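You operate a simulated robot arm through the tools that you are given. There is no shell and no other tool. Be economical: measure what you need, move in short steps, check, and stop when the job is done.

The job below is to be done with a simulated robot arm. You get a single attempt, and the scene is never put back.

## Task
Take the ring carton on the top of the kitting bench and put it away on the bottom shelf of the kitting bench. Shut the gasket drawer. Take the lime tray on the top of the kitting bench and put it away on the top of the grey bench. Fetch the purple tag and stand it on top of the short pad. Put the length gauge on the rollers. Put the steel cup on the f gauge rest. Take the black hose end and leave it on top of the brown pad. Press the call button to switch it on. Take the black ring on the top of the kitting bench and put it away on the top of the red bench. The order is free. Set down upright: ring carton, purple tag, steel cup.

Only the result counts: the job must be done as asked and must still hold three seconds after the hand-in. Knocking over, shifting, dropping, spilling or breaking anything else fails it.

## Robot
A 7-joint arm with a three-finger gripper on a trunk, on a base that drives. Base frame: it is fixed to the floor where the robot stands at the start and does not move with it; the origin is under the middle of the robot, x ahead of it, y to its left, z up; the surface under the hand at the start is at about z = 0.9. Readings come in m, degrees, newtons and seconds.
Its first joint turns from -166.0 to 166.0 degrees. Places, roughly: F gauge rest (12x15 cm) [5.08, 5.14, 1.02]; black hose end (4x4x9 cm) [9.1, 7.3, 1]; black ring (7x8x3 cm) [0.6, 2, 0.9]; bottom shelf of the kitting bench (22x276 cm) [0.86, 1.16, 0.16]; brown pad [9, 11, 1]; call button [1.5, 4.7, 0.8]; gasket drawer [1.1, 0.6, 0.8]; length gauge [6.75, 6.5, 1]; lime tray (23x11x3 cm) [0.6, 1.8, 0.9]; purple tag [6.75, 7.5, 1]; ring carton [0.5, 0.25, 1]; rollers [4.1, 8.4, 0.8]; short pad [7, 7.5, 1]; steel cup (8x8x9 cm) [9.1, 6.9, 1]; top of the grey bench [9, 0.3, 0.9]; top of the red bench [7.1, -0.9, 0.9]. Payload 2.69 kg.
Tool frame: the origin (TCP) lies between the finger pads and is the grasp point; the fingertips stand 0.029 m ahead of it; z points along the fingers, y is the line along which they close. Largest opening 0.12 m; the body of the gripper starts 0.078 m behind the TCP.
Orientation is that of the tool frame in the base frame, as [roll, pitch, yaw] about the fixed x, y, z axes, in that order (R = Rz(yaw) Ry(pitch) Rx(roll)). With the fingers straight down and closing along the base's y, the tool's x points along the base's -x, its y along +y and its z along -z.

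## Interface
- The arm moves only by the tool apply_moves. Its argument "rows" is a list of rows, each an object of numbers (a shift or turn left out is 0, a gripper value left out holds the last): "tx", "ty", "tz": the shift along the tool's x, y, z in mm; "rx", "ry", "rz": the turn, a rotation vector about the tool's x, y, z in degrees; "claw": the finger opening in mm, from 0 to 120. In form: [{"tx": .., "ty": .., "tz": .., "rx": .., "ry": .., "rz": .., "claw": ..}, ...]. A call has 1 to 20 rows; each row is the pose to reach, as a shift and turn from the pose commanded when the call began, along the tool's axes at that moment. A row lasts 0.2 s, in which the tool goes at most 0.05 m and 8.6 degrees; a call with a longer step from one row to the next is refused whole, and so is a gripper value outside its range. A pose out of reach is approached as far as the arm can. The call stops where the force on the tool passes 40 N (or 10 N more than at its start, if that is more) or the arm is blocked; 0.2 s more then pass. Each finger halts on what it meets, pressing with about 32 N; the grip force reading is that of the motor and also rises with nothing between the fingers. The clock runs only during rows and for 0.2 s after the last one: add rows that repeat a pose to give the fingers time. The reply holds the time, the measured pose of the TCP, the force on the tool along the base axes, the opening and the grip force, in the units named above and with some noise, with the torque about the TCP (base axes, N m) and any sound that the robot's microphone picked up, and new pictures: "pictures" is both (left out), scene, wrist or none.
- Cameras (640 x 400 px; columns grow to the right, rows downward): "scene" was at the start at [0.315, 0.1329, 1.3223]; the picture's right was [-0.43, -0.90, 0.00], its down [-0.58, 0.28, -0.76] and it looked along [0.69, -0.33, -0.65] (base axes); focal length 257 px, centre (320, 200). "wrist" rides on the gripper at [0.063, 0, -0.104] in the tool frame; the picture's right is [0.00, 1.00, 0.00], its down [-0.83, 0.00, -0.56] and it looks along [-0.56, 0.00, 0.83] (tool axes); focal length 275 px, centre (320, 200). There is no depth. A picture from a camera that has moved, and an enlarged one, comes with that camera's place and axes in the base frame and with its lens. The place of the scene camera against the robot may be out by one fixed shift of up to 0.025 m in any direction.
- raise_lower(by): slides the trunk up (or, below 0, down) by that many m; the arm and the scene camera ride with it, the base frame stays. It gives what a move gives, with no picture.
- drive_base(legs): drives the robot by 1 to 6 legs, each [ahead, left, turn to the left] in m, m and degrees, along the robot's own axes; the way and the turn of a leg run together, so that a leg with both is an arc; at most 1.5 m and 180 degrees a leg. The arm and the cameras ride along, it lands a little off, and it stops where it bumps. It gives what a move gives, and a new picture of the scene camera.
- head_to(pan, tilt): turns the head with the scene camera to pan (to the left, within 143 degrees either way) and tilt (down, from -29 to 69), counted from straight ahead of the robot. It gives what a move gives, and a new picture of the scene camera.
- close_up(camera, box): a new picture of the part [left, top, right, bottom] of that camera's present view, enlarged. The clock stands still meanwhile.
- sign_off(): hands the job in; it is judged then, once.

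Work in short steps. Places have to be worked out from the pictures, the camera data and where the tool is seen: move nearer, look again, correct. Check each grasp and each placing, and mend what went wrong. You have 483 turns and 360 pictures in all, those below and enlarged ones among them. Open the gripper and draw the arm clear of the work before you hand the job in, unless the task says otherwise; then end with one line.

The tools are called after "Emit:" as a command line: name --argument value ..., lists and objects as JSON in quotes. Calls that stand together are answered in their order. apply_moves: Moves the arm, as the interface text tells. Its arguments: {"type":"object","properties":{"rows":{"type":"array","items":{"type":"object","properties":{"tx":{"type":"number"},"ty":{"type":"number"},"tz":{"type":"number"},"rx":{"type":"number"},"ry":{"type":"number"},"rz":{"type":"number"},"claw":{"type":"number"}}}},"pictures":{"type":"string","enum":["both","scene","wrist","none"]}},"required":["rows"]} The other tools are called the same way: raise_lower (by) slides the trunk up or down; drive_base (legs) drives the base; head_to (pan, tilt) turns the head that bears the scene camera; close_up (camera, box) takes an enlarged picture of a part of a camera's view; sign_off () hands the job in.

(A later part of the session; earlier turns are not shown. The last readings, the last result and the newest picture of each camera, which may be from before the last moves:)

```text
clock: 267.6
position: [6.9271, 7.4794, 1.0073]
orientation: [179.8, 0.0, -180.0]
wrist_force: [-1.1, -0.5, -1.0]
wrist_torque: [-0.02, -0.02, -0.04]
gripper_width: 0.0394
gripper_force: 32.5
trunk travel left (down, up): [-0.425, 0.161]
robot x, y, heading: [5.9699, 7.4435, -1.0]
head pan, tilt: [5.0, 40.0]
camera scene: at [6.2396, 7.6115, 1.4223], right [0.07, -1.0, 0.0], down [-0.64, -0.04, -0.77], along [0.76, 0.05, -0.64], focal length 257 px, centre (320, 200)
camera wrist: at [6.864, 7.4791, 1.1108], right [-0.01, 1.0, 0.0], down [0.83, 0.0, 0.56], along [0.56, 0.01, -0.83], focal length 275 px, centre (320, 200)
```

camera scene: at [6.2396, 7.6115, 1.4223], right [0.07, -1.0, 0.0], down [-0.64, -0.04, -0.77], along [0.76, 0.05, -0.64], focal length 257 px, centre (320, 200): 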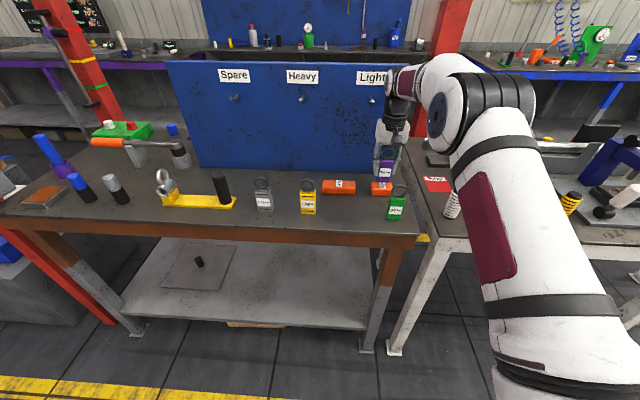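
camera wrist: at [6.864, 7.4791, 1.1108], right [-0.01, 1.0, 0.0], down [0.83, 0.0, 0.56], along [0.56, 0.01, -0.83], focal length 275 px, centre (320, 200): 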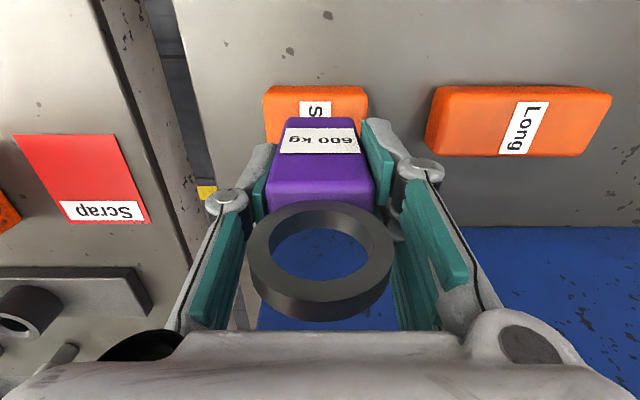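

Well aligned. I lower in small steps until contact.

Emit:
apply_moves --rows '[{"tz": 6}, {"tz": 10}, {"tz": 13}, {"tz": 16}]' --pictures "none"

```text
clock: 268.6
position: [6.9253, 7.4792, 0.9912]
orientation: [179.8, 0.0, -179.9]
wrist_force: [0.0, 1.0, -1.5]
wrist_torque: [-0.02, 0.01, 0.03]
gripper_width: 0.0396
gripper_force: 31.6
trunk travel left (down, up): [-0.425, 0.161]
robot x, y, heading: [5.97, 7.4403, -1.0]
head pan, tilt: [5.0, 40.0]
```

Emit:
apply_moves --rows '[{"tz": 2}, {"tz": 4}, {"tz": 6}, {"tz": 8}]' --pictures "wrist"

```text
clock: 269.6
position: [6.9249, 7.4793, 0.9873]
orientation: [179.8, 0.2, -179.9]
wrist_force: [-5.7, -0.2, 22.7]
wrist_torque: [-0.02, 0.43, -0.01]
gripper_width: 0.0395
gripper_force: 31.9
trunk travel left (down, up): [-0.425, 0.161]
robot x, y, heading: [5.9695, 7.439, -1.2]
head pan, tilt: [5.0, 40.0]
camera wrist: at [6.8622, 7.4783, 1.0898], right [-0.01, 1.0, 0.0], down [0.83, 0.0, 0.56], along [0.56, 0.01, -0.83], focal length 275 px, centre (320, 200)
```

wrist: 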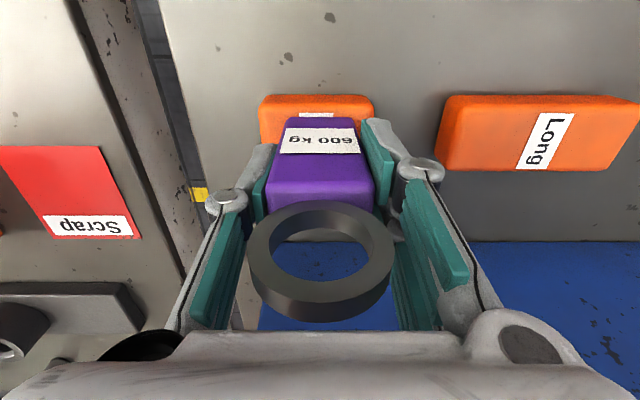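

Resting on the pad (23 N). I ease 4 mm, open gently and check before lifting.

Emit:
apply_moves --rows '[{"tz": -3}, {"tz": -4, "claw": 45}, {"tz": -4, "claw": 60}, {"tz": -4, "claw": 68}, {"tz": -4, "claw": 68}]' --pictures "wrist"

```text
clock: 270.8
position: [6.9248, 7.4782, 0.986]
orientation: [179.7, -0.1, -179.9]
wrist_force: [-0.7, 0.0, 0.1]
wrist_torque: [0.0, -0.04, 0.01]
gripper_width: 0.068
gripper_force: 0.1
trunk travel left (down, up): [-0.425, 0.161]
robot x, y, heading: [5.9685, 7.4396, -1.0]
head pan, tilt: [5.0, 40.0]
camera wrist: at [6.8628, 7.4786, 1.0901], right [-0.01, 1.0, 0.0], down [0.83, 0.0, 0.56], along [0.56, 0.01, -0.83], focal length 275 px, centre (320, 200)
```

wrist: 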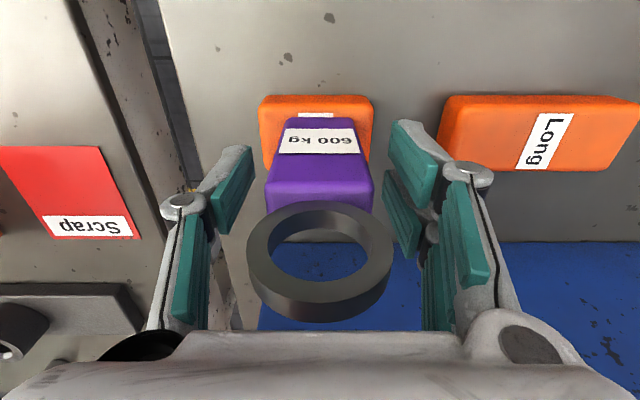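

The tag stands free on the Short pad. I lift the hand straight up and then back.

Emit:
apply_moves --rows '[{"tz": -30}, {"tz": -70}, {"tz": -110}, {"tz": -150}, {"tz": -190}, {"tz": -190, "tx": 45}, {"tz": -190, "tx": 90}, {"tz": -190, "tx": 135}, {"tz": -190, "tx": 180}, {"tz": -190, "tx": 225}, {"tz": -190, "tx": 270}]' --pictures "scene"

Emit:
close_up --camera "scene" --box '[280, 130, 480, 250]'

```text
clock: 273.1
position: [6.6555, 7.4776, 1.1756]
orientation: [179.8, -0.1, -179.9]
wrist_force: [0.1, 0.7, -0.3]
wrist_torque: [0.01, 0.05, 0.0]
gripper_width: 0.0681
gripper_force: 0.1
out of reach, approached as far as the arm can: row 5
trunk travel left (down, up): [-0.425, 0.161]
robot x, y, heading: [5.969, 7.439, -1.1]
head pan, tilt: [5.0, 40.0]
camera scene: at [6.2402, 7.6115, 1.4222], right [0.07, -1.0, 0.0], down [-0.64, -0.04, -0.77], along [0.76, 0.05, -0.64], focal length 257 px, centre (320, 200)
```

scene: 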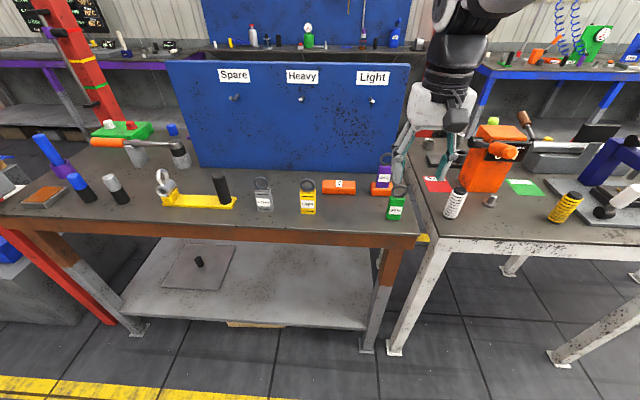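

```text
3.20 times, centred on (380, 190) of scene
camera zoom: at [6.2402, 7.6115, 1.4222], right [0.07, -1.0, 0.0], down [-0.64, -0.04, -0.77], along [0.76, 0.05, -0.64], focal length 822 px, centre (128, 232)
```

zoom: 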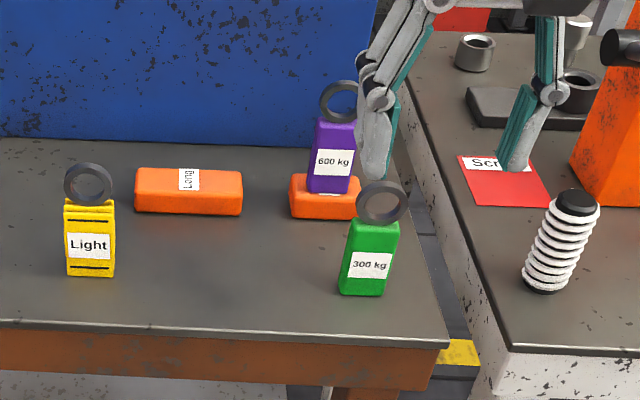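

Tag done. Next the length gauge near (6.75, 6.5): I shift right along the bench after backing 0.1 m.

Emit:
drive_base --legs '[[-0.1, 0, 0], [0, -0.95, 1]]'

Emit:
head_to --pan -5 --tilt 42

```text
clock: 278.9
position: [6.5497, 6.5434, 1.1767]
orientation: [179.9, 0.0, -178.2]
wrist_force: [0.6, 0.3, 0.7]
wrist_torque: [0.01, 0.02, 0.01]
gripper_width: 0.068
gripper_force: 0.1
trunk travel left (down, up): [-0.425, 0.161]
robot x, y, heading: [5.8649, 6.4858, 0.5]
head pan, tilt: [5.0, 40.0]
camera scene: at [6.1298, 6.6662, 1.4223], right [0.1, -1.0, 0.0], down [-0.64, -0.06, -0.77], along [0.76, 0.07, -0.64], focal length 257 px, centre (320, 200)
```

scene: 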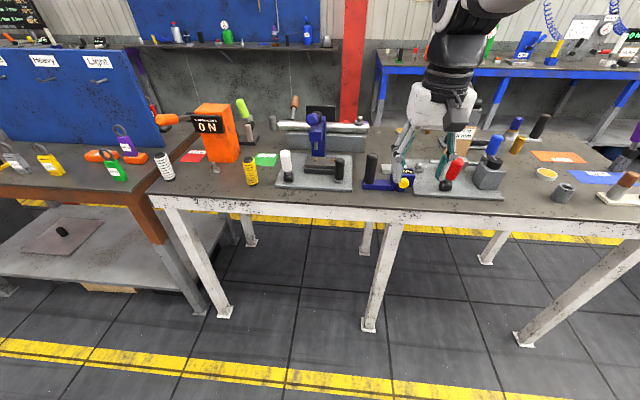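

```text
clock: 279.6
position: [6.5498, 6.5426, 1.1749]
orientation: [179.8, 0.1, -178.2]
wrist_force: [0.0, -0.6, -1.0]
wrist_torque: [0.01, -0.01, 0.01]
gripper_width: 0.0681
gripper_force: 0.1
trunk travel left (down, up): [-0.425, 0.161]
robot x, y, heading: [5.8658, 6.4844, 0.6]
head pan, tilt: [-5.0, 42.0]
camera scene: at [6.1285, 6.6515, 1.4193], right [-0.08, -1.0, 0.0], down [-0.67, 0.05, -0.74], along [0.74, -0.06, -0.67], focal length 257 px, centre (320, 200)
```

scene: 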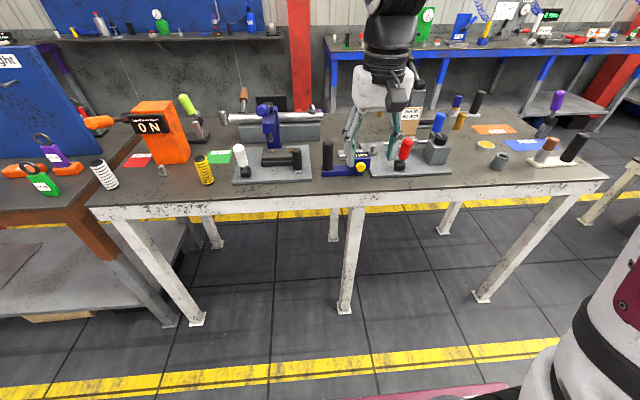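

Emit:
close_up --camera "scene" --box '[220, 80, 480, 210]'

Emit:
close_up --camera "wrist" --box '[0, 0, 640, 400]'

```text
2.46 times, centred on (350, 145) of scene
camera zoom: at [6.1285, 6.6515, 1.4193], right [-0.08, -1.0, 0.0], down [-0.67, 0.05, -0.74], along [0.74, -0.06, -0.67], focal length 633 px, centre (246, 335)
```

zoom: 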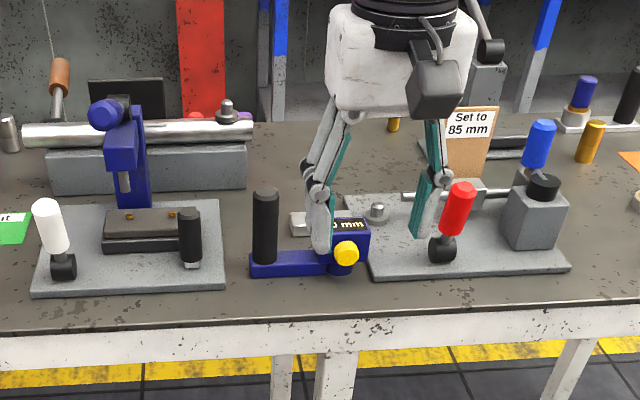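

```text
1.00 times, centred on (320, 200) of wrist (not enlarged: the box is as wide or as high as the picture)
camera zoom: at [6.4869, 6.5413, 1.2802], right [-0.03, 1.0, 0.0], down [0.83, 0.03, 0.56], along [0.55, 0.02, -0.83], focal length 275 px, centre (320, 200)
```

zoom: 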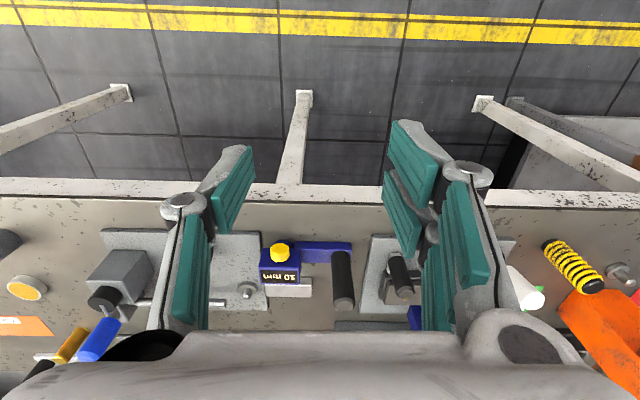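

The length gauge is the blue device with a black handle at ≈(6.833, 6.59), top ≈1.03. I drive 0.1 m closer and go above the handle.

Emit:
drive_base --legs '[[0.12, 0, 0]]'

Emit:
apply_moves --rows '[{"tx": -40, "ty": 14, "rz": 1.8, "claw": 70}, {"tx": -80, "ty": 28, "rz": 1.8}, {"tx": -120, "ty": 40, "rz": 1.8}, {"tx": -140, "ty": 48, "rz": 1.8}, {"tx": -140, "ty": 48, "rz": 1.8, "tz": 30}, {"tx": -140, "ty": 48, "rz": 1.8, "tz": 65}]' --pictures "wrist"

```text
clock: 280.8
position: [6.6676, 6.5441, 1.1762]
orientation: [179.8, -0.1, -178.3]
wrist_force: [0.0, -0.2, -0.6]
wrist_torque: [0.02, 0.01, 0.04]
gripper_width: 0.0679
gripper_force: 0.0
trunk travel left (down, up): [-0.425, 0.161]
robot x, y, heading: [5.9875, 6.4862, 0.5]
head pan, tilt: [-5.0, 42.0]
camera scene: at [6.2477, 6.6527, 1.4194], right [-0.08, -1.0, 0.0], down [-0.67, 0.05, -0.74], along [0.74, -0.06, -0.67], focal length 257 px, centre (320, 200)
```

scene: 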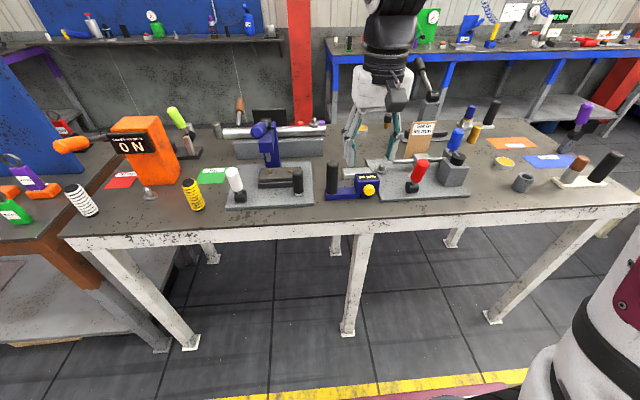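

```text
clock: 282.2
position: [6.8057, 6.5979, 1.1114]
orientation: [179.8, 0.0, 180.0]
wrist_force: [-0.6, 0.1, 0.7]
wrist_torque: [0.01, -0.01, 0.0]
gripper_width: 0.0699
gripper_force: 0.1
trunk travel left (down, up): [-0.425, 0.161]
robot x, y, heading: [5.987, 6.4855, 0.6]
head pan, tilt: [-5.0, 42.0]
camera wrist: at [6.7429, 6.5976, 1.2151], right [0.0, 1.0, 0.0], down [0.83, 0.0, 0.56], along [0.56, 0.0, -0.83], focal length 275 px, centre (320, 200)
```

wrist: 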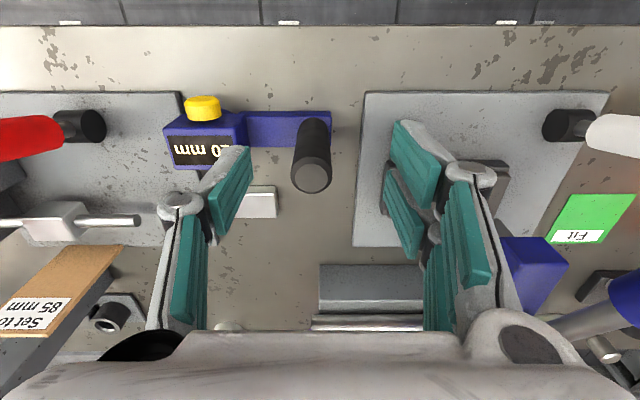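

Handle at (6.8465, 6.591). I shift over it, descend to z≈0.985 and grip.

Emit:
apply_moves --rows '[{"tx": -41, "ty": -7}, {"tx": -41, "ty": -7, "tz": 40}, {"tx": -41, "ty": -7, "tz": 80}, {"tx": -41, "ty": -7, "tz": 110}, {"tx": -41, "ty": -7, "tz": 126}]' --pictures "wrist"

```text
clock: 283.4
position: [6.8477, 6.5895, 0.9857]
orientation: [179.8, 0.0, 179.9]
wrist_force: [0.9, 0.2, 0.2]
wrist_torque: [-0.01, 0.0, -0.02]
gripper_width: 0.07
gripper_force: 0.1
trunk travel left (down, up): [-0.425, 0.161]
robot x, y, heading: [5.9842, 6.4844, 0.6]
head pan, tilt: [-5.0, 42.0]
camera wrist: at [6.7849, 6.5886, 1.089], right [0.0, 1.0, 0.0], down [0.83, 0.0, 0.56], along [0.56, 0.0, -0.83], focal length 275 px, centre (320, 200)
```

wrist: 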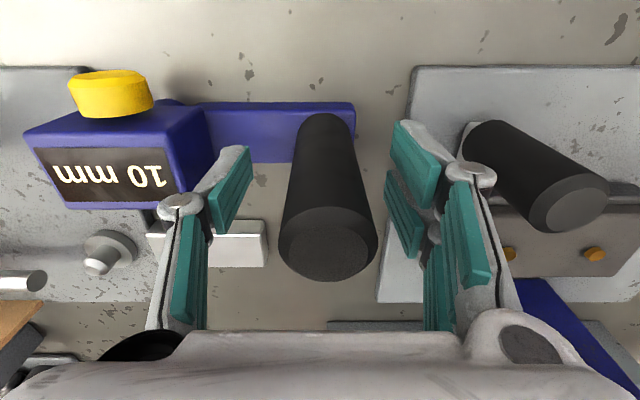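

Handle axis is ~7 mm nearer; I adjust and close.

Emit:
apply_moves --rows '[{"tx": 7, "ty": 3}, {"tx": 7, "ty": 3, "claw": 45}, {"tx": 7, "ty": 3, "claw": 15}, {"tx": 7, "ty": 3, "claw": 15}, {"tx": 7, "ty": 3, "claw": 15}]' --pictures "none"

Emit:
apply_moves --rows '[{"tz": -20}, {"tz": -40}]' --pictures "both"

```text
clock: 284.6
position: [6.8415, 6.5918, 0.9848]
orientation: [179.8, -0.1, -180.0]
wrist_force: [0.5, -0.9, 1.0]
wrist_torque: [-0.06, -0.06, 0.01]
gripper_width: 0.0334
gripper_force: 32.4
trunk travel left (down, up): [-0.425, 0.161]
robot x, y, heading: [5.9829, 6.4888, 0.8]
head pan, tilt: [-5.0, 42.0]
```

```text
clock: 285.2
position: [6.8416, 6.594, 1.0252]
orientation: [179.8, -0.1, 179.9]
wrist_force: [0.0, -0.7, -2.7]
wrist_torque: [0.17, 0.03, 0.02]
gripper_width: 0.0331
gripper_force: 32.1
trunk travel left (down, up): [-0.425, 0.161]
robot x, y, heading: [5.9879, 6.4858, 0.5]
head pan, tilt: [-5.0, 42.0]
camera scene: at [6.248, 6.6527, 1.4193], right [-0.08, -1.0, 0.0], down [-0.67, 0.05, -0.74], along [0.74, -0.06, -0.67], focal length 257 px, centre (320, 200)
camera wrist: at [6.7783, 6.5934, 1.1287], right [0.0, 1.0, 0.0], down [0.83, 0.0, 0.55], along [0.55, 0.0, -0.83], focal length 275 px, centre (320, 200)
```

scene: 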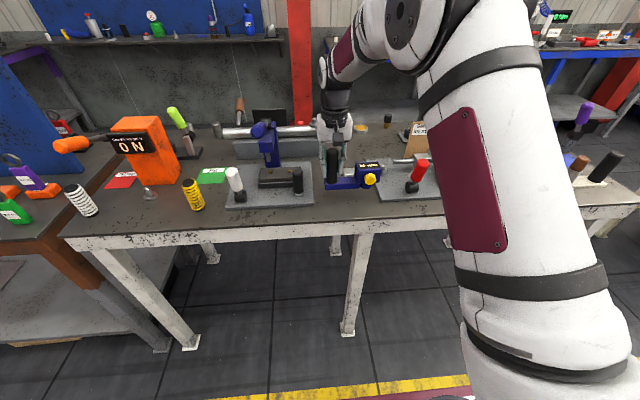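
wrist: 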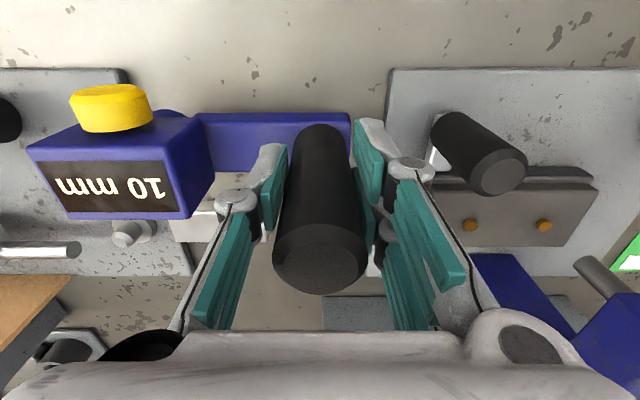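

Gauge held firmly. I lift, retract the arm toward the robot, and back away from the bench.

Emit:
apply_moves --rows '[{"tz": -40}, {"tz": -80}, {"tz": -120}, {"tz": -160}, {"tz": -180}, {"tz": -180, "tx": 45}, {"tz": -180, "tx": 90}, {"tz": -180, "tx": 135}, {"tz": -180, "tx": 180}, {"tz": -180, "tx": 220}]' --pictures "none"

Emit:
drive_base --legs '[[-0.15, 0.1, 0], [0, 0, 90], [1.5, 0, 0]]'

Emit:
head_to --pan 70 --tilt 30

Emit:
head_to --pan 20 --tilt 25

```text
clock: 287.4
position: [6.6213, 6.5916, 1.2057]
orientation: [179.7, -0.1, 179.9]
wrist_force: [0.8, -0.2, -3.9]
wrist_torque: [0.14, 0.03, -0.02]
gripper_width: 0.033
gripper_force: 32.0
trunk travel left (down, up): [-0.425, 0.161]
robot x, y, heading: [5.9841, 6.4892, 0.9]
head pan, tilt: [-5.0, 42.0]
```

```text
clock: 299.8
position: [5.7446, 8.7332, 1.2055]
orientation: [179.8, 0.0, -91.1]
wrist_force: [-0.3, 0.3, -2.9]
wrist_torque: [0.0, 0.19, -0.03]
gripper_width: 0.0329
gripper_force: 31.9
trunk travel left (down, up): [-0.425, 0.161]
robot x, y, heading: [5.8351, 8.088, 89.4]
head pan, tilt: [-5.0, 42.0]
camera scene: at [5.6505, 8.3464, 1.4193], right [1.0, -0.1, 0.0], down [-0.06, -0.67, -0.74], along [0.07, 0.74, -0.67], focal length 257 px, centre (320, 200)
```

scene: 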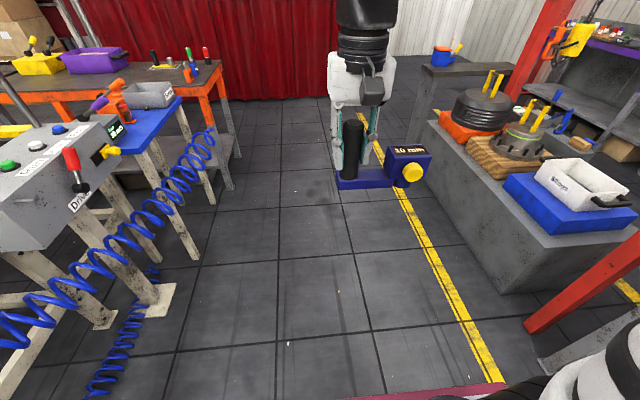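

```text
clock: 301.3
position: [5.7463, 8.7328, 1.2065]
orientation: [179.8, 0.0, -91.2]
wrist_force: [-0.7, 0.1, -2.5]
wrist_torque: [-0.02, 0.15, -0.02]
gripper_width: 0.0328
gripper_force: 32.0
trunk travel left (down, up): [-0.425, 0.161]
robot x, y, heading: [5.8359, 8.0922, 89.3]
head pan, tilt: [70.0, 30.0]
camera scene: at [5.5577, 8.295, 1.4376], right [0.35, 0.94, 0.0], down [0.47, -0.18, -0.87], along [-0.81, 0.3, -0.5], focal length 257 px, centre (320, 200)
```

scene: 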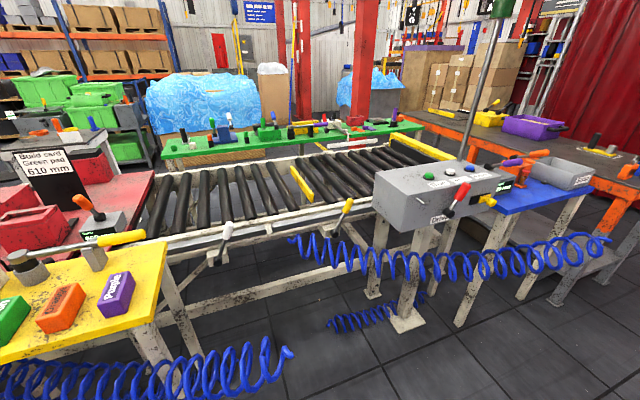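

```text
clock: 302.5
position: [5.7476, 8.732, 1.2063]
orientation: [179.8, -0.1, -91.2]
wrist_force: [0.5, 0.0, -2.0]
wrist_torque: [0.01, 0.2, -0.02]
gripper_width: 0.0325
gripper_force: 31.7
trunk travel left (down, up): [-0.425, 0.161]
robot x, y, heading: [5.8374, 8.0919, 89.2]
head pan, tilt: [20.0, 25.0]
camera scene: at [5.6116, 8.3501, 1.4456], right [0.94, 0.33, 0.0], down [0.14, -0.4, -0.91], along [-0.3, 0.85, -0.42], focal length 257 px, centre (320, 200)
```

scene: 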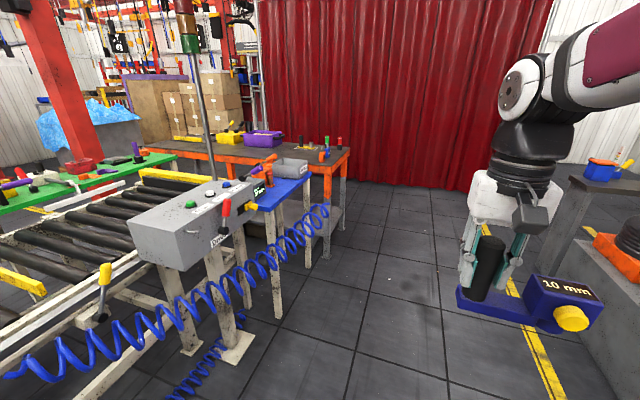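

The roller section spans y≈7.95–8.6 (near frame x≈4.55). I move to y≈8.33 and turn to face it.

Emit:
drive_base --legs '[[0.26, 0, 0], [0, 0, 90.7]]'

Emit:
head_to --pan 0 --tilt 35

```text
clock: 308.2
position: [5.2006, 8.2684, 1.2052]
orientation: [179.9, -0.1, -1.5]
wrist_force: [0.2, -0.1, -3.2]
wrist_torque: [-0.15, -0.03, 0.0]
gripper_width: 0.0326
gripper_force: 32.1
trunk travel left (down, up): [-0.425, 0.161]
robot x, y, heading: [5.8369, 8.3567, 179.0]
head pan, tilt: [20.0, 25.0]
camera scene: at [5.5557, 8.1183, 1.4456], right [-0.33, 0.94, 0.0], down [0.4, 0.14, -0.91], along [-0.86, -0.3, -0.42], focal length 257 px, centre (320, 200)
```

scene: 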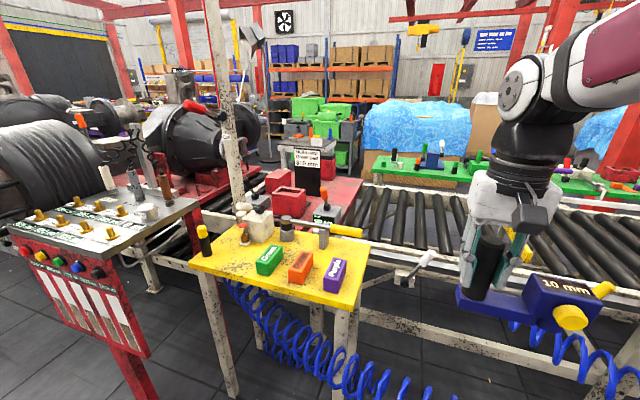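

```text
clock: 309.0
position: [5.2012, 8.2672, 1.2054]
orientation: [179.8, -0.1, -1.4]
wrist_force: [0.3, 0.6, -2.5]
wrist_torque: [-0.18, -0.01, -0.02]
gripper_width: 0.0329
gripper_force: 32.0
trunk travel left (down, up): [-0.425, 0.161]
robot x, y, heading: [5.8395, 8.3552, 179.3]
head pan, tilt: [0.0, 35.0]
camera scene: at [5.5546, 8.1498, 1.4298], right [0.01, 1.0, 0.0], down [0.57, -0.01, -0.82], along [-0.82, 0.01, -0.57], focal length 257 px, centre (320, 200)
```

scene: 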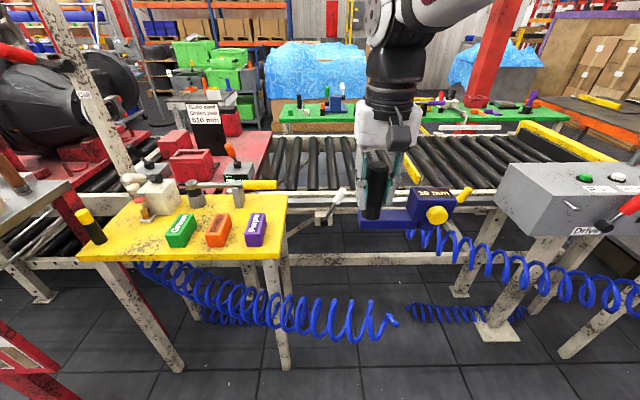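

I align (y≈8.30, heading 180°) and approach in two stages, watching the hose end and the yellow table.

Emit:
drive_base --legs '[[0, 0.06, 0.8], [0.4, 0, 0]]'

Emit:
head_to --pan -20 --tilt 60

```text
clock: 312.0
position: [4.8047, 8.1945, 1.206]
orientation: [179.8, -0.1, -0.4]
wrist_force: [-0.2, 0.3, -2.4]
wrist_torque: [-0.18, -0.06, 0.01]
gripper_width: 0.0325
gripper_force: 32.3
trunk travel left (down, up): [-0.425, 0.161]
robot x, y, heading: [5.4406, 8.2946, -179.5]
head pan, tilt: [0.0, 35.0]
camera scene: at [5.1596, 8.0829, 1.4298], right [0.0, 1.0, 0.0], down [0.57, 0.0, -0.82], along [-0.82, 0.0, -0.57], focal length 257 px, centre (320, 200)
```

scene: 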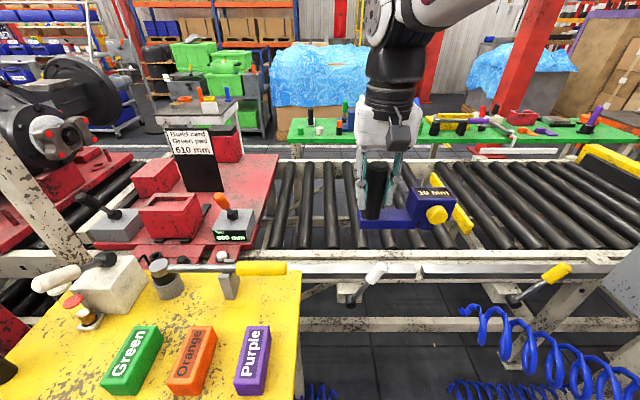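

```text
clock: 312.9
position: [4.8043, 8.1954, 1.2047]
orientation: [179.7, 0.0, -0.5]
wrist_force: [-0.9, -0.1, -2.2]
wrist_torque: [-0.16, -0.02, 0.03]
gripper_width: 0.0323
gripper_force: 32.2
trunk travel left (down, up): [-0.425, 0.161]
robot x, y, heading: [5.4401, 8.2963, -179.8]
head pan, tilt: [-20.0, 60.0]
camera scene: at [5.1848, 8.1058, 1.3956], right [0.34, 0.94, 0.0], down [0.81, -0.29, -0.5], along [-0.47, 0.17, -0.87], focal length 257 px, centre (320, 200)
```

scene: 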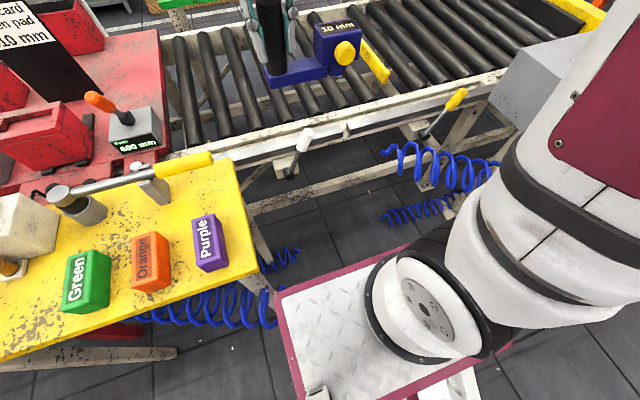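

The platform edge is tight to the table, so I shift 6 cm right and go ahead only 0.17 m.

Emit:
drive_base --legs '[[0, -0.06, 0], [0.17, 0, 0]]'

Emit:
head_to --pan 0 --tilt 45

```text
clock: 315.0
position: [4.6345, 8.2569, 1.2061]
orientation: [179.9, 0.0, -0.7]
wrist_force: [0.2, -0.2, -1.7]
wrist_torque: [-0.2, -0.01, 0.02]
gripper_width: 0.0325
gripper_force: 31.8
trunk travel left (down, up): [-0.425, 0.161]
robot x, y, heading: [5.2709, 8.3508, 180.2]
head pan, tilt: [-20.0, 60.0]
camera scene: at [5.015, 8.1666, 1.3956], right [0.34, 0.94, 0.0], down [0.81, -0.3, -0.5], along [-0.47, 0.17, -0.87], focal length 257 px, centre (320, 200)
```

scene: 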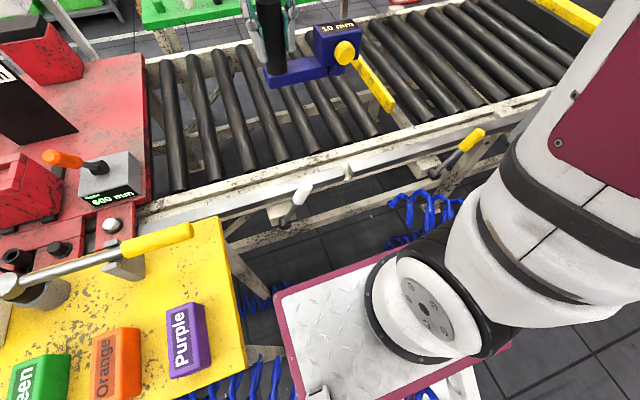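

```text
clock: 315.8
position: [4.6329, 8.2572, 1.2064]
orientation: [179.8, -0.1, -0.7]
wrist_force: [-0.4, 1.3, -2.4]
wrist_torque: [-0.19, -0.04, -0.02]
gripper_width: 0.0322
gripper_force: 32.2
trunk travel left (down, up): [-0.425, 0.161]
robot x, y, heading: [5.271, 8.3533, 179.8]
head pan, tilt: [0.0, 45.0]
camera scene: at [4.9962, 8.1439, 1.4149], right [0.0, 1.0, 0.0], down [0.71, 0.0, -0.71], along [-0.71, 0.0, -0.71], focal length 257 px, centre (320, 200)
```

scene: 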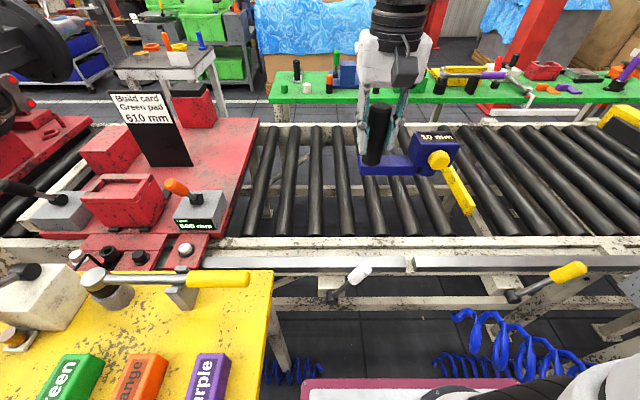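

The free roller field spans y≈7.93–8.57, x≈3.9–4.53. I extend to (4.34, 8.20) and lower to z≈0.95.

Emit:
apply_moves --rows '[{"tx": -45, "ty": 10}, {"tx": -90, "ty": 20}, {"tx": -135, "ty": 30}, {"tx": -180, "ty": 40}, {"tx": -225, "ty": 50}, {"tx": -270, "ty": 57}, {"tx": -293, "ty": 57, "tz": 30}, {"tx": -293, "ty": 57, "tz": 75}, {"tx": -293, "ty": 57, "tz": 120}, {"tx": -293, "ty": 57, "tz": 165}, {"tx": -293, "ty": 57, "tz": 210}, {"tx": -293, "ty": 57, "tz": 250}]' --pictures "both"

```text
clock: 318.4
position: [4.2935, 8.1957, 0.962]
orientation: [179.8, -0.1, -0.6]
wrist_force: [-0.2, 0.9, -1.4]
wrist_torque: [-0.17, -0.04, -0.02]
gripper_width: 0.0325
gripper_force: 31.8
out of reach, approached as far as the arm can: row 7, 8, 9, 10, 11, 12
trunk travel left (down, up): [-0.425, 0.161]
robot x, y, heading: [5.2738, 8.3543, 179.7]
head pan, tilt: [0.0, 45.0]
camera scene: at [4.9964, 8.1438, 1.415], right [0.0, 1.0, 0.0], down [0.71, 0.0, -0.71], along [-0.71, 0.0, -0.71], focal length 257 px, centre (320, 200)
camera wrist: at [4.3569, 8.196, 1.0658], right [-0.01, -1.0, 0.0], down [-0.83, 0.01, 0.55], along [-0.55, 0.0, -0.83], focal length 275 px, centre (320, 200)
```

scene: 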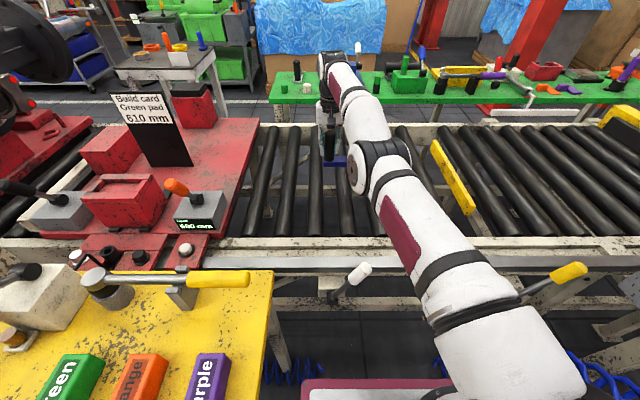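
wrist: 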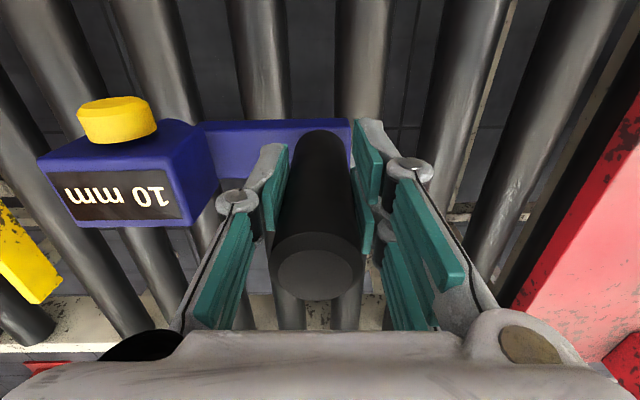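

The arm is near its reach limit; I use the trunk to lower vertically.

Emit:
raise_lower --by -0.055

Emit:
close_up --camera "wrist" --box '[0, 0, 640, 400]'

```text
clock: 319.4
position: [4.2609, 8.1934, 0.9054]
orientation: [179.8, -0.2, -0.7]
wrist_force: [-0.4, 0.7, -2.8]
wrist_torque: [-0.19, -0.06, 0.0]
gripper_width: 0.0324
gripper_force: 32.0
trunk travel left (down, up): [-0.37, 0.216]
robot x, y, heading: [5.2731, 8.3536, 179.9]
head pan, tilt: [0.0, 45.0]
```

```text
1.00 times, centred on (320, 200) of wrist (not enlarged: the box is as wide or as high as the picture)
camera zoom: at [4.3229, 8.1932, 1.0093], right [-0.01, -1.0, 0.0], down [-0.83, 0.01, 0.55], along [-0.55, 0.0, -0.83], focal length 275 px, centre (320, 200)
```

zoom: 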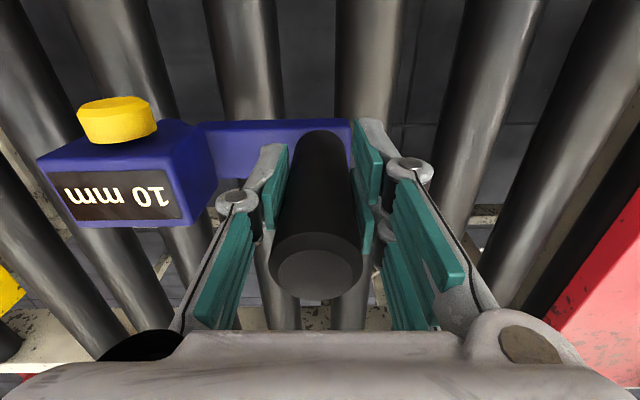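

I check for drift with a null move.

Emit:
apply_moves --rows '[{"tz": 0}, {"tz": 0}]' --pictures "scene"

```text
clock: 319.9
position: [4.2601, 8.1929, 0.9057]
orientation: [179.8, -0.3, -0.7]
wrist_force: [-0.3, -0.6, -2.7]
wrist_torque: [-0.18, -0.04, 0.01]
gripper_width: 0.0322
gripper_force: 31.9
trunk travel left (down, up): [-0.37, 0.216]
robot x, y, heading: [5.2716, 8.3529, 180.2]
head pan, tilt: [0.0, 45.0]
camera scene: at [4.9618, 8.1438, 1.36], right [0.0, 1.0, 0.0], down [0.71, 0.0, -0.71], along [-0.71, 0.0, -0.71], focal length 257 px, centre (320, 200)
```

scene: 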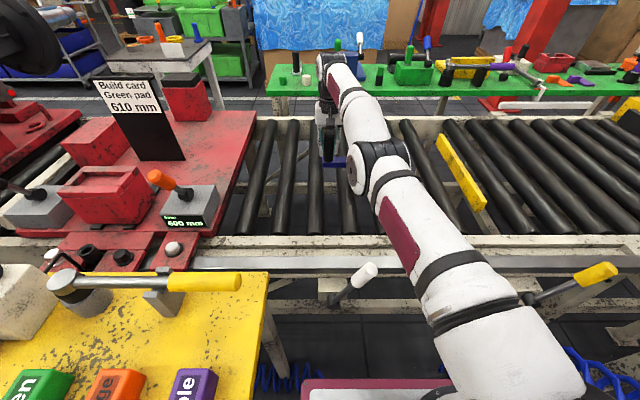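

Lowering shifts the trunk forward a bit. I pull the hand back 60 mm to leave the reach limit, then descend with the arm.

Emit:
apply_moves --rows '[{"tx": 30}, {"tx": 60}, {"tx": 60, "tz": 5}, {"tx": 60, "tz": 10}]' --pictures "none"

```text
clock: 320.9
position: [4.2634, 8.1806, 0.9028]
orientation: [179.9, -0.3, -0.7]
wrist_force: [-0.5, 0.1, -2.5]
wrist_torque: [-0.15, -0.04, 0.0]
gripper_width: 0.0323
gripper_force: 32.0
out of reach, approached as far as the arm can: row 1, 2, 3, 4
trunk travel left (down, up): [-0.37, 0.216]
robot x, y, heading: [5.2713, 8.3524, 179.9]
head pan, tilt: [0.0, 45.0]
```

Still reported out of reach — likely a straight-arm singularity. I go up and back together to unbend it.

Emit:
apply_moves --rows '[{"tx": 30, "tz": -30}, {"tx": 60, "tz": -60}, {"tx": 90, "tz": -80}, {"tx": 120, "tz": -90}]' --pictures "scene"

```text
clock: 321.9
position: [4.2875, 8.1538, 1.0074]
orientation: [180.0, -0.5, -0.7]
wrist_force: [-0.1, -0.1, -2.5]
wrist_torque: [-0.17, -0.05, 0.0]
gripper_width: 0.0322
gripper_force: 32.3
out of reach, approached as far as the arm can: row 1, 2, 3, 4
trunk travel left (down, up): [-0.37, 0.216]
robot x, y, heading: [5.2736, 8.3562, 179.9]
head pan, tilt: [0.0, 45.0]
camera scene: at [4.9617, 8.1438, 1.3599], right [0.0, 1.0, 0.0], down [0.71, 0.0, -0.71], along [-0.71, 0.0, -0.71], focal length 257 px, centre (320, 200)
```

scene: 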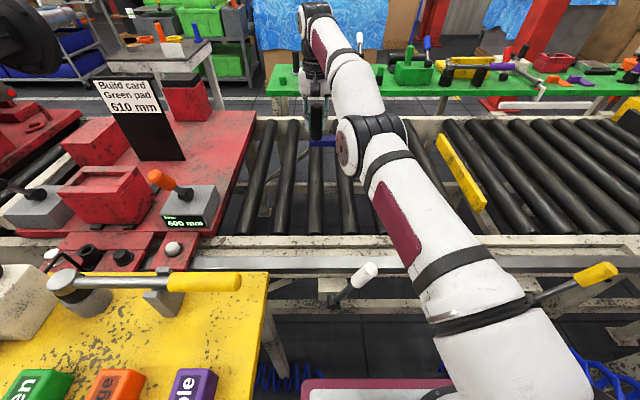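

I try again, moving farther back, up and toward the robot's centre line.

Emit:
apply_moves --rows '[{"tx": 20, "tz": -30, "ty": -20}, {"tx": 40, "tz": -60, "ty": -40}, {"tx": 70, "tz": -80, "ty": -60}, {"tx": 100, "tz": -100, "ty": -80}, {"tx": 130, "tz": -120, "ty": -100}]' --pictures "none"

```text
clock: 323.1
position: [4.3225, 8.231, 1.1571]
orientation: [179.8, -0.4, -0.7]
wrist_force: [-0.3, -1.0, -1.9]
wrist_torque: [-0.15, -0.05, -0.01]
gripper_width: 0.0321
gripper_force: 31.8
out of reach, approached as far as the arm can: row 1, 2, 3, 4, 5
trunk travel left (down, up): [-0.37, 0.216]
robot x, y, heading: [5.2716, 8.3533, 179.9]
head pan, tilt: [0.0, 45.0]
```

I hold for a moment to see if the arm converges.

Emit:
apply_moves --rows '[{"tz": 0}, {"tz": 0}, {"tz": 0}, {"tz": 0}]' --pictures "scene"

```text
clock: 324.1
position: [4.3226, 8.2304, 1.1559]
orientation: [179.9, -0.4, -0.7]
wrist_force: [1.5, 0.4, -2.9]
wrist_torque: [-0.17, -0.05, 0.03]
gripper_width: 0.0321
gripper_force: 32.0
trunk travel left (down, up): [-0.37, 0.216]
robot x, y, heading: [5.2732, 8.3568, 179.9]
head pan, tilt: [0.0, 45.0]
camera scene: at [4.9618, 8.1438, 1.36], right [0.0, 1.0, 0.0], down [0.71, 0.0, -0.71], along [-0.71, 0.0, -0.71], focal length 257 px, centre (320, 200)
```

scene: 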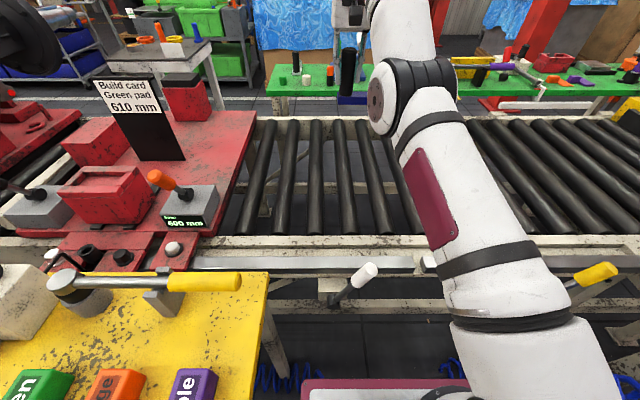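

Now a single small retreat to see how it responds.

Emit:
apply_moves --rows '[{"tx": 20}, {"tx": 40}, {"tx": 60}, {"tx": 80}]' --pictures "none"

```text
clock: 325.1
position: [4.329, 8.2195, 1.1672]
orientation: [179.8, -0.2, -0.8]
wrist_force: [-0.4, -0.3, -2.7]
wrist_torque: [-0.16, -0.05, 0.01]
gripper_width: 0.0323
gripper_force: 32.7
out of reach, approached as far as the arm can: row 1, 2, 3, 4
trunk travel left (down, up): [-0.37, 0.216]
robot x, y, heading: [5.2712, 8.3526, 180.1]
head pan, tilt: [0.0, 45.0]
```

The arm is stuck straight. I try a large upward-and-back sweep.

Emit:
apply_moves --rows '[{"tz": -40}, {"tz": -80}, {"tz": -120}, {"tz": -160}, {"tz": -200}, {"tz": -240, "tx": 20}, {"tz": -260, "tx": 50}, {"tz": -260, "tx": 90}]' --pictures "scene"

```text
clock: 326.9
position: [4.4605, 8.2403, 1.3394]
orientation: [179.8, 0.2, -0.6]
wrist_force: [2.4, 0.4, -0.8]
wrist_torque: [-0.19, 0.12, -0.02]
gripper_width: 0.0322
gripper_force: 32.1
out of reach, approached as far as the arm can: row 1, 2, 3, 4, 5, 6, 7, 8
trunk travel left (down, up): [-0.37, 0.216]
robot x, y, heading: [5.2717, 8.3516, 179.7]
head pan, tilt: [0.0, 45.0]
camera scene: at [4.963, 8.144, 1.3604], right [0.0, 1.0, 0.0], down [0.71, 0.0, -0.71], along [-0.71, 0.0, -0.71], focal length 257 px, centre (320, 200)
```

scene: 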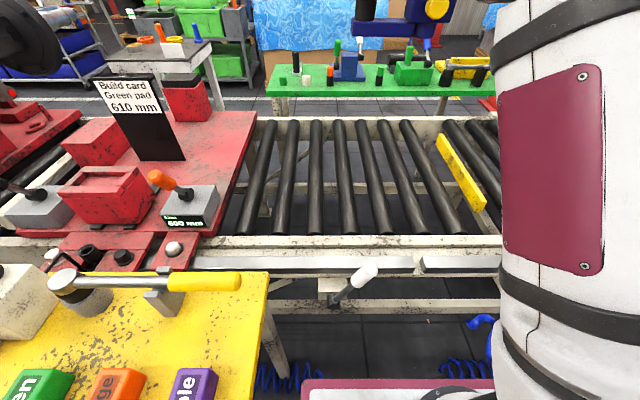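

Better: the arm has folded up. I retreat further.

Emit:
apply_moves --rows '[{"tx": 30}, {"tx": 60}, {"tx": 90}, {"tx": 120}]' --pictures "scene"

```text
clock: 327.9
position: [4.5803, 8.2372, 1.3364]
orientation: [179.9, -0.3, -0.6]
wrist_force: [-0.9, 0.3, -3.4]
wrist_torque: [-0.16, -0.1, 0.02]
gripper_width: 0.0321
gripper_force: 32.1
trunk travel left (down, up): [-0.37, 0.216]
robot x, y, heading: [5.2716, 8.3517, 179.6]
head pan, tilt: [0.0, 45.0]
camera scene: at [4.9614, 8.1438, 1.3599], right [0.0, 1.0, 0.0], down [0.71, 0.0, -0.71], along [-0.71, 0.0, -0.71], focal length 257 px, centre (320, 200)
```

scene: 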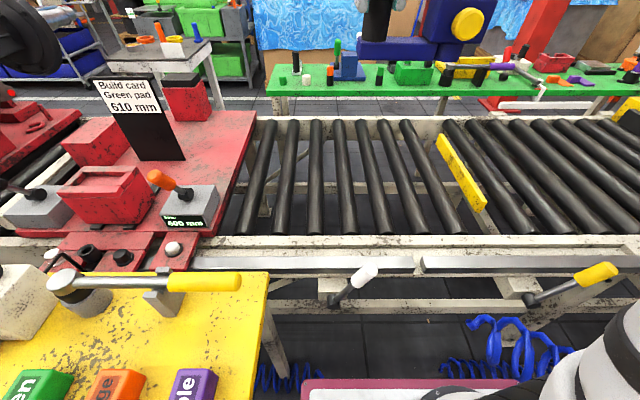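

Freed. Now I go to x≈4.40 (radius 0.88, safe) and descend.

Emit:
apply_moves --rows '[{"tz": 45}, {"tz": 90}, {"tz": 135}, {"tz": 180, "tx": -10}, {"tz": 200, "tx": -50}, {"tz": 220, "tx": -90}, {"tz": 240, "tx": -130}, {"tz": 260, "tx": -170}, {"tz": 290, "tx": -180}, {"tz": 330, "tx": -180}, {"tz": 370, "tx": -180}, {"tz": 405, "tx": -180}]' --pictures "both"

```text
clock: 330.6
position: [4.4013, 8.2378, 0.9313]
orientation: [179.8, -0.3, -0.8]
wrist_force: [0.4, -0.5, -1.2]
wrist_torque: [-0.13, -0.04, 0.01]
gripper_width: 0.0323
gripper_force: 32.2
trunk travel left (down, up): [-0.37, 0.216]
robot x, y, heading: [5.2719, 8.356, 180.1]
head pan, tilt: [0.0, 45.0]
camera scene: at [4.962, 8.1439, 1.3601], right [0.0, 1.0, 0.0], down [0.71, 0.0, -0.71], along [-0.71, 0.0, -0.71], focal length 257 px, centre (320, 200)
camera wrist: at [4.4644, 8.2378, 1.0351], right [-0.01, -1.0, 0.0], down [-0.83, 0.01, 0.55], along [-0.55, 0.0, -0.83], focal length 275 px, centre (320, 200)
```

scene: 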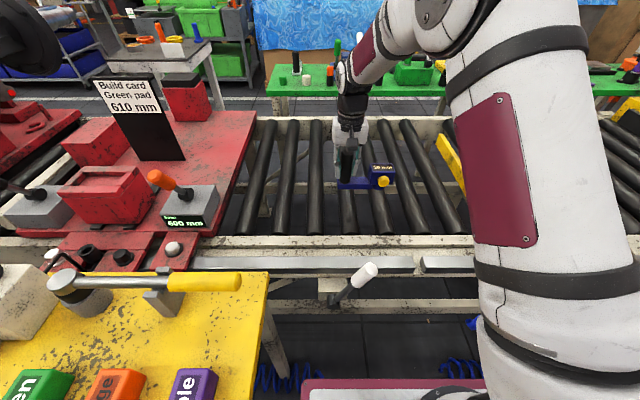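
wrist: 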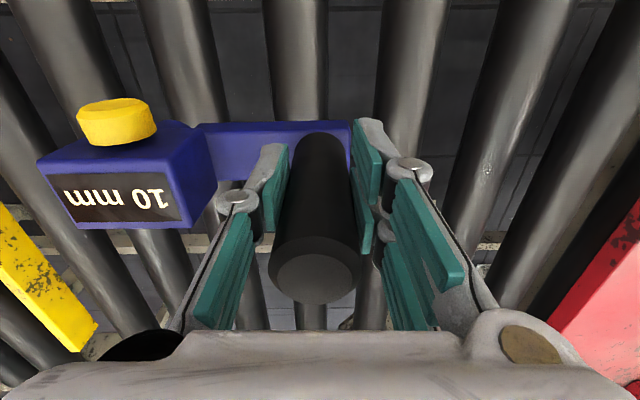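

Good position on the roller field. I descend slowly.

Emit:
apply_moves --rows '[{"tz": 10}, {"tz": 18}, {"tz": 26}, {"tz": 32}]' --pictures "none"

Emit:
apply_moves --rows '[{"tz": 4}, {"tz": 8}, {"tz": 12}, {"tz": 16}]' --pictures "none"

```text
clock: 331.6
position: [4.4028, 8.2379, 0.9007]
orientation: [179.7, -0.2, -0.6]
wrist_force: [-0.6, -0.4, -3.2]
wrist_torque: [-0.17, -0.06, -0.02]
gripper_width: 0.0319
gripper_force: 31.9
trunk travel left (down, up): [-0.37, 0.216]
robot x, y, heading: [5.275, 8.3539, 179.9]
head pan, tilt: [0.0, 45.0]
```

```text
clock: 332.6
position: [4.4038, 8.2382, 0.8855]
orientation: [179.8, -0.2, -0.7]
wrist_force: [0.5, 0.6, -2.0]
wrist_torque: [-0.18, -0.04, 0.0]
gripper_width: 0.032
gripper_force: 31.8
trunk travel left (down, up): [-0.37, 0.216]
robot x, y, heading: [5.2769, 8.3543, 180.0]
head pan, tilt: [0.0, 45.0]
```

Emit:
apply_moves --rows '[{"tz": 4}, {"tz": 8}, {"tz": 12}, {"tz": 16}, {"tz": 20}]' --pictures "wrist"

```text
clock: 333.8
position: [4.4035, 8.2361, 0.864]
orientation: [179.9, -0.3, -0.7]
wrist_force: [0.1, 0.1, -2.0]
wrist_torque: [-0.16, 0.01, -0.01]
gripper_width: 0.0319
gripper_force: 31.5
trunk travel left (down, up): [-0.37, 0.216]
robot x, y, heading: [5.2745, 8.354, 180.0]
head pan, tilt: [0.0, 45.0]
camera wrist: at [4.4665, 8.2372, 0.9685], right [-0.01, -1.0, 0.0], down [-0.83, 0.01, 0.55], along [-0.55, 0.0, -0.83], focal length 275 px, centre (320, 200)
```

wrist: 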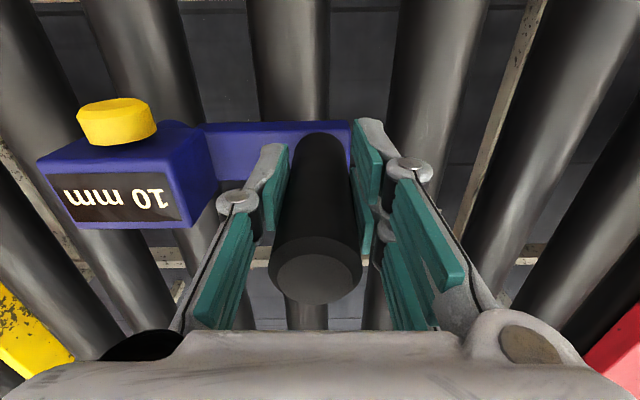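

No contact yet; I continue down.

Emit:
apply_moves --rows '[{"tz": 4}, {"tz": 8}, {"tz": 12}, {"tz": 16}, {"tz": 20}, {"tz": 24}]' --pictures "none"

```text
clock: 335.1
position: [4.4045, 8.2371, 0.8425]
orientation: [179.7, 0.0, -0.7]
wrist_force: [4.7, -2.2, 22.6]
wrist_torque: [0.0, -0.51, 0.16]
gripper_width: 0.0321
gripper_force: 31.8
trunk travel left (down, up): [-0.37, 0.216]
robot x, y, heading: [5.2753, 8.3536, 179.9]
head pan, tilt: [0.0, 45.0]
```

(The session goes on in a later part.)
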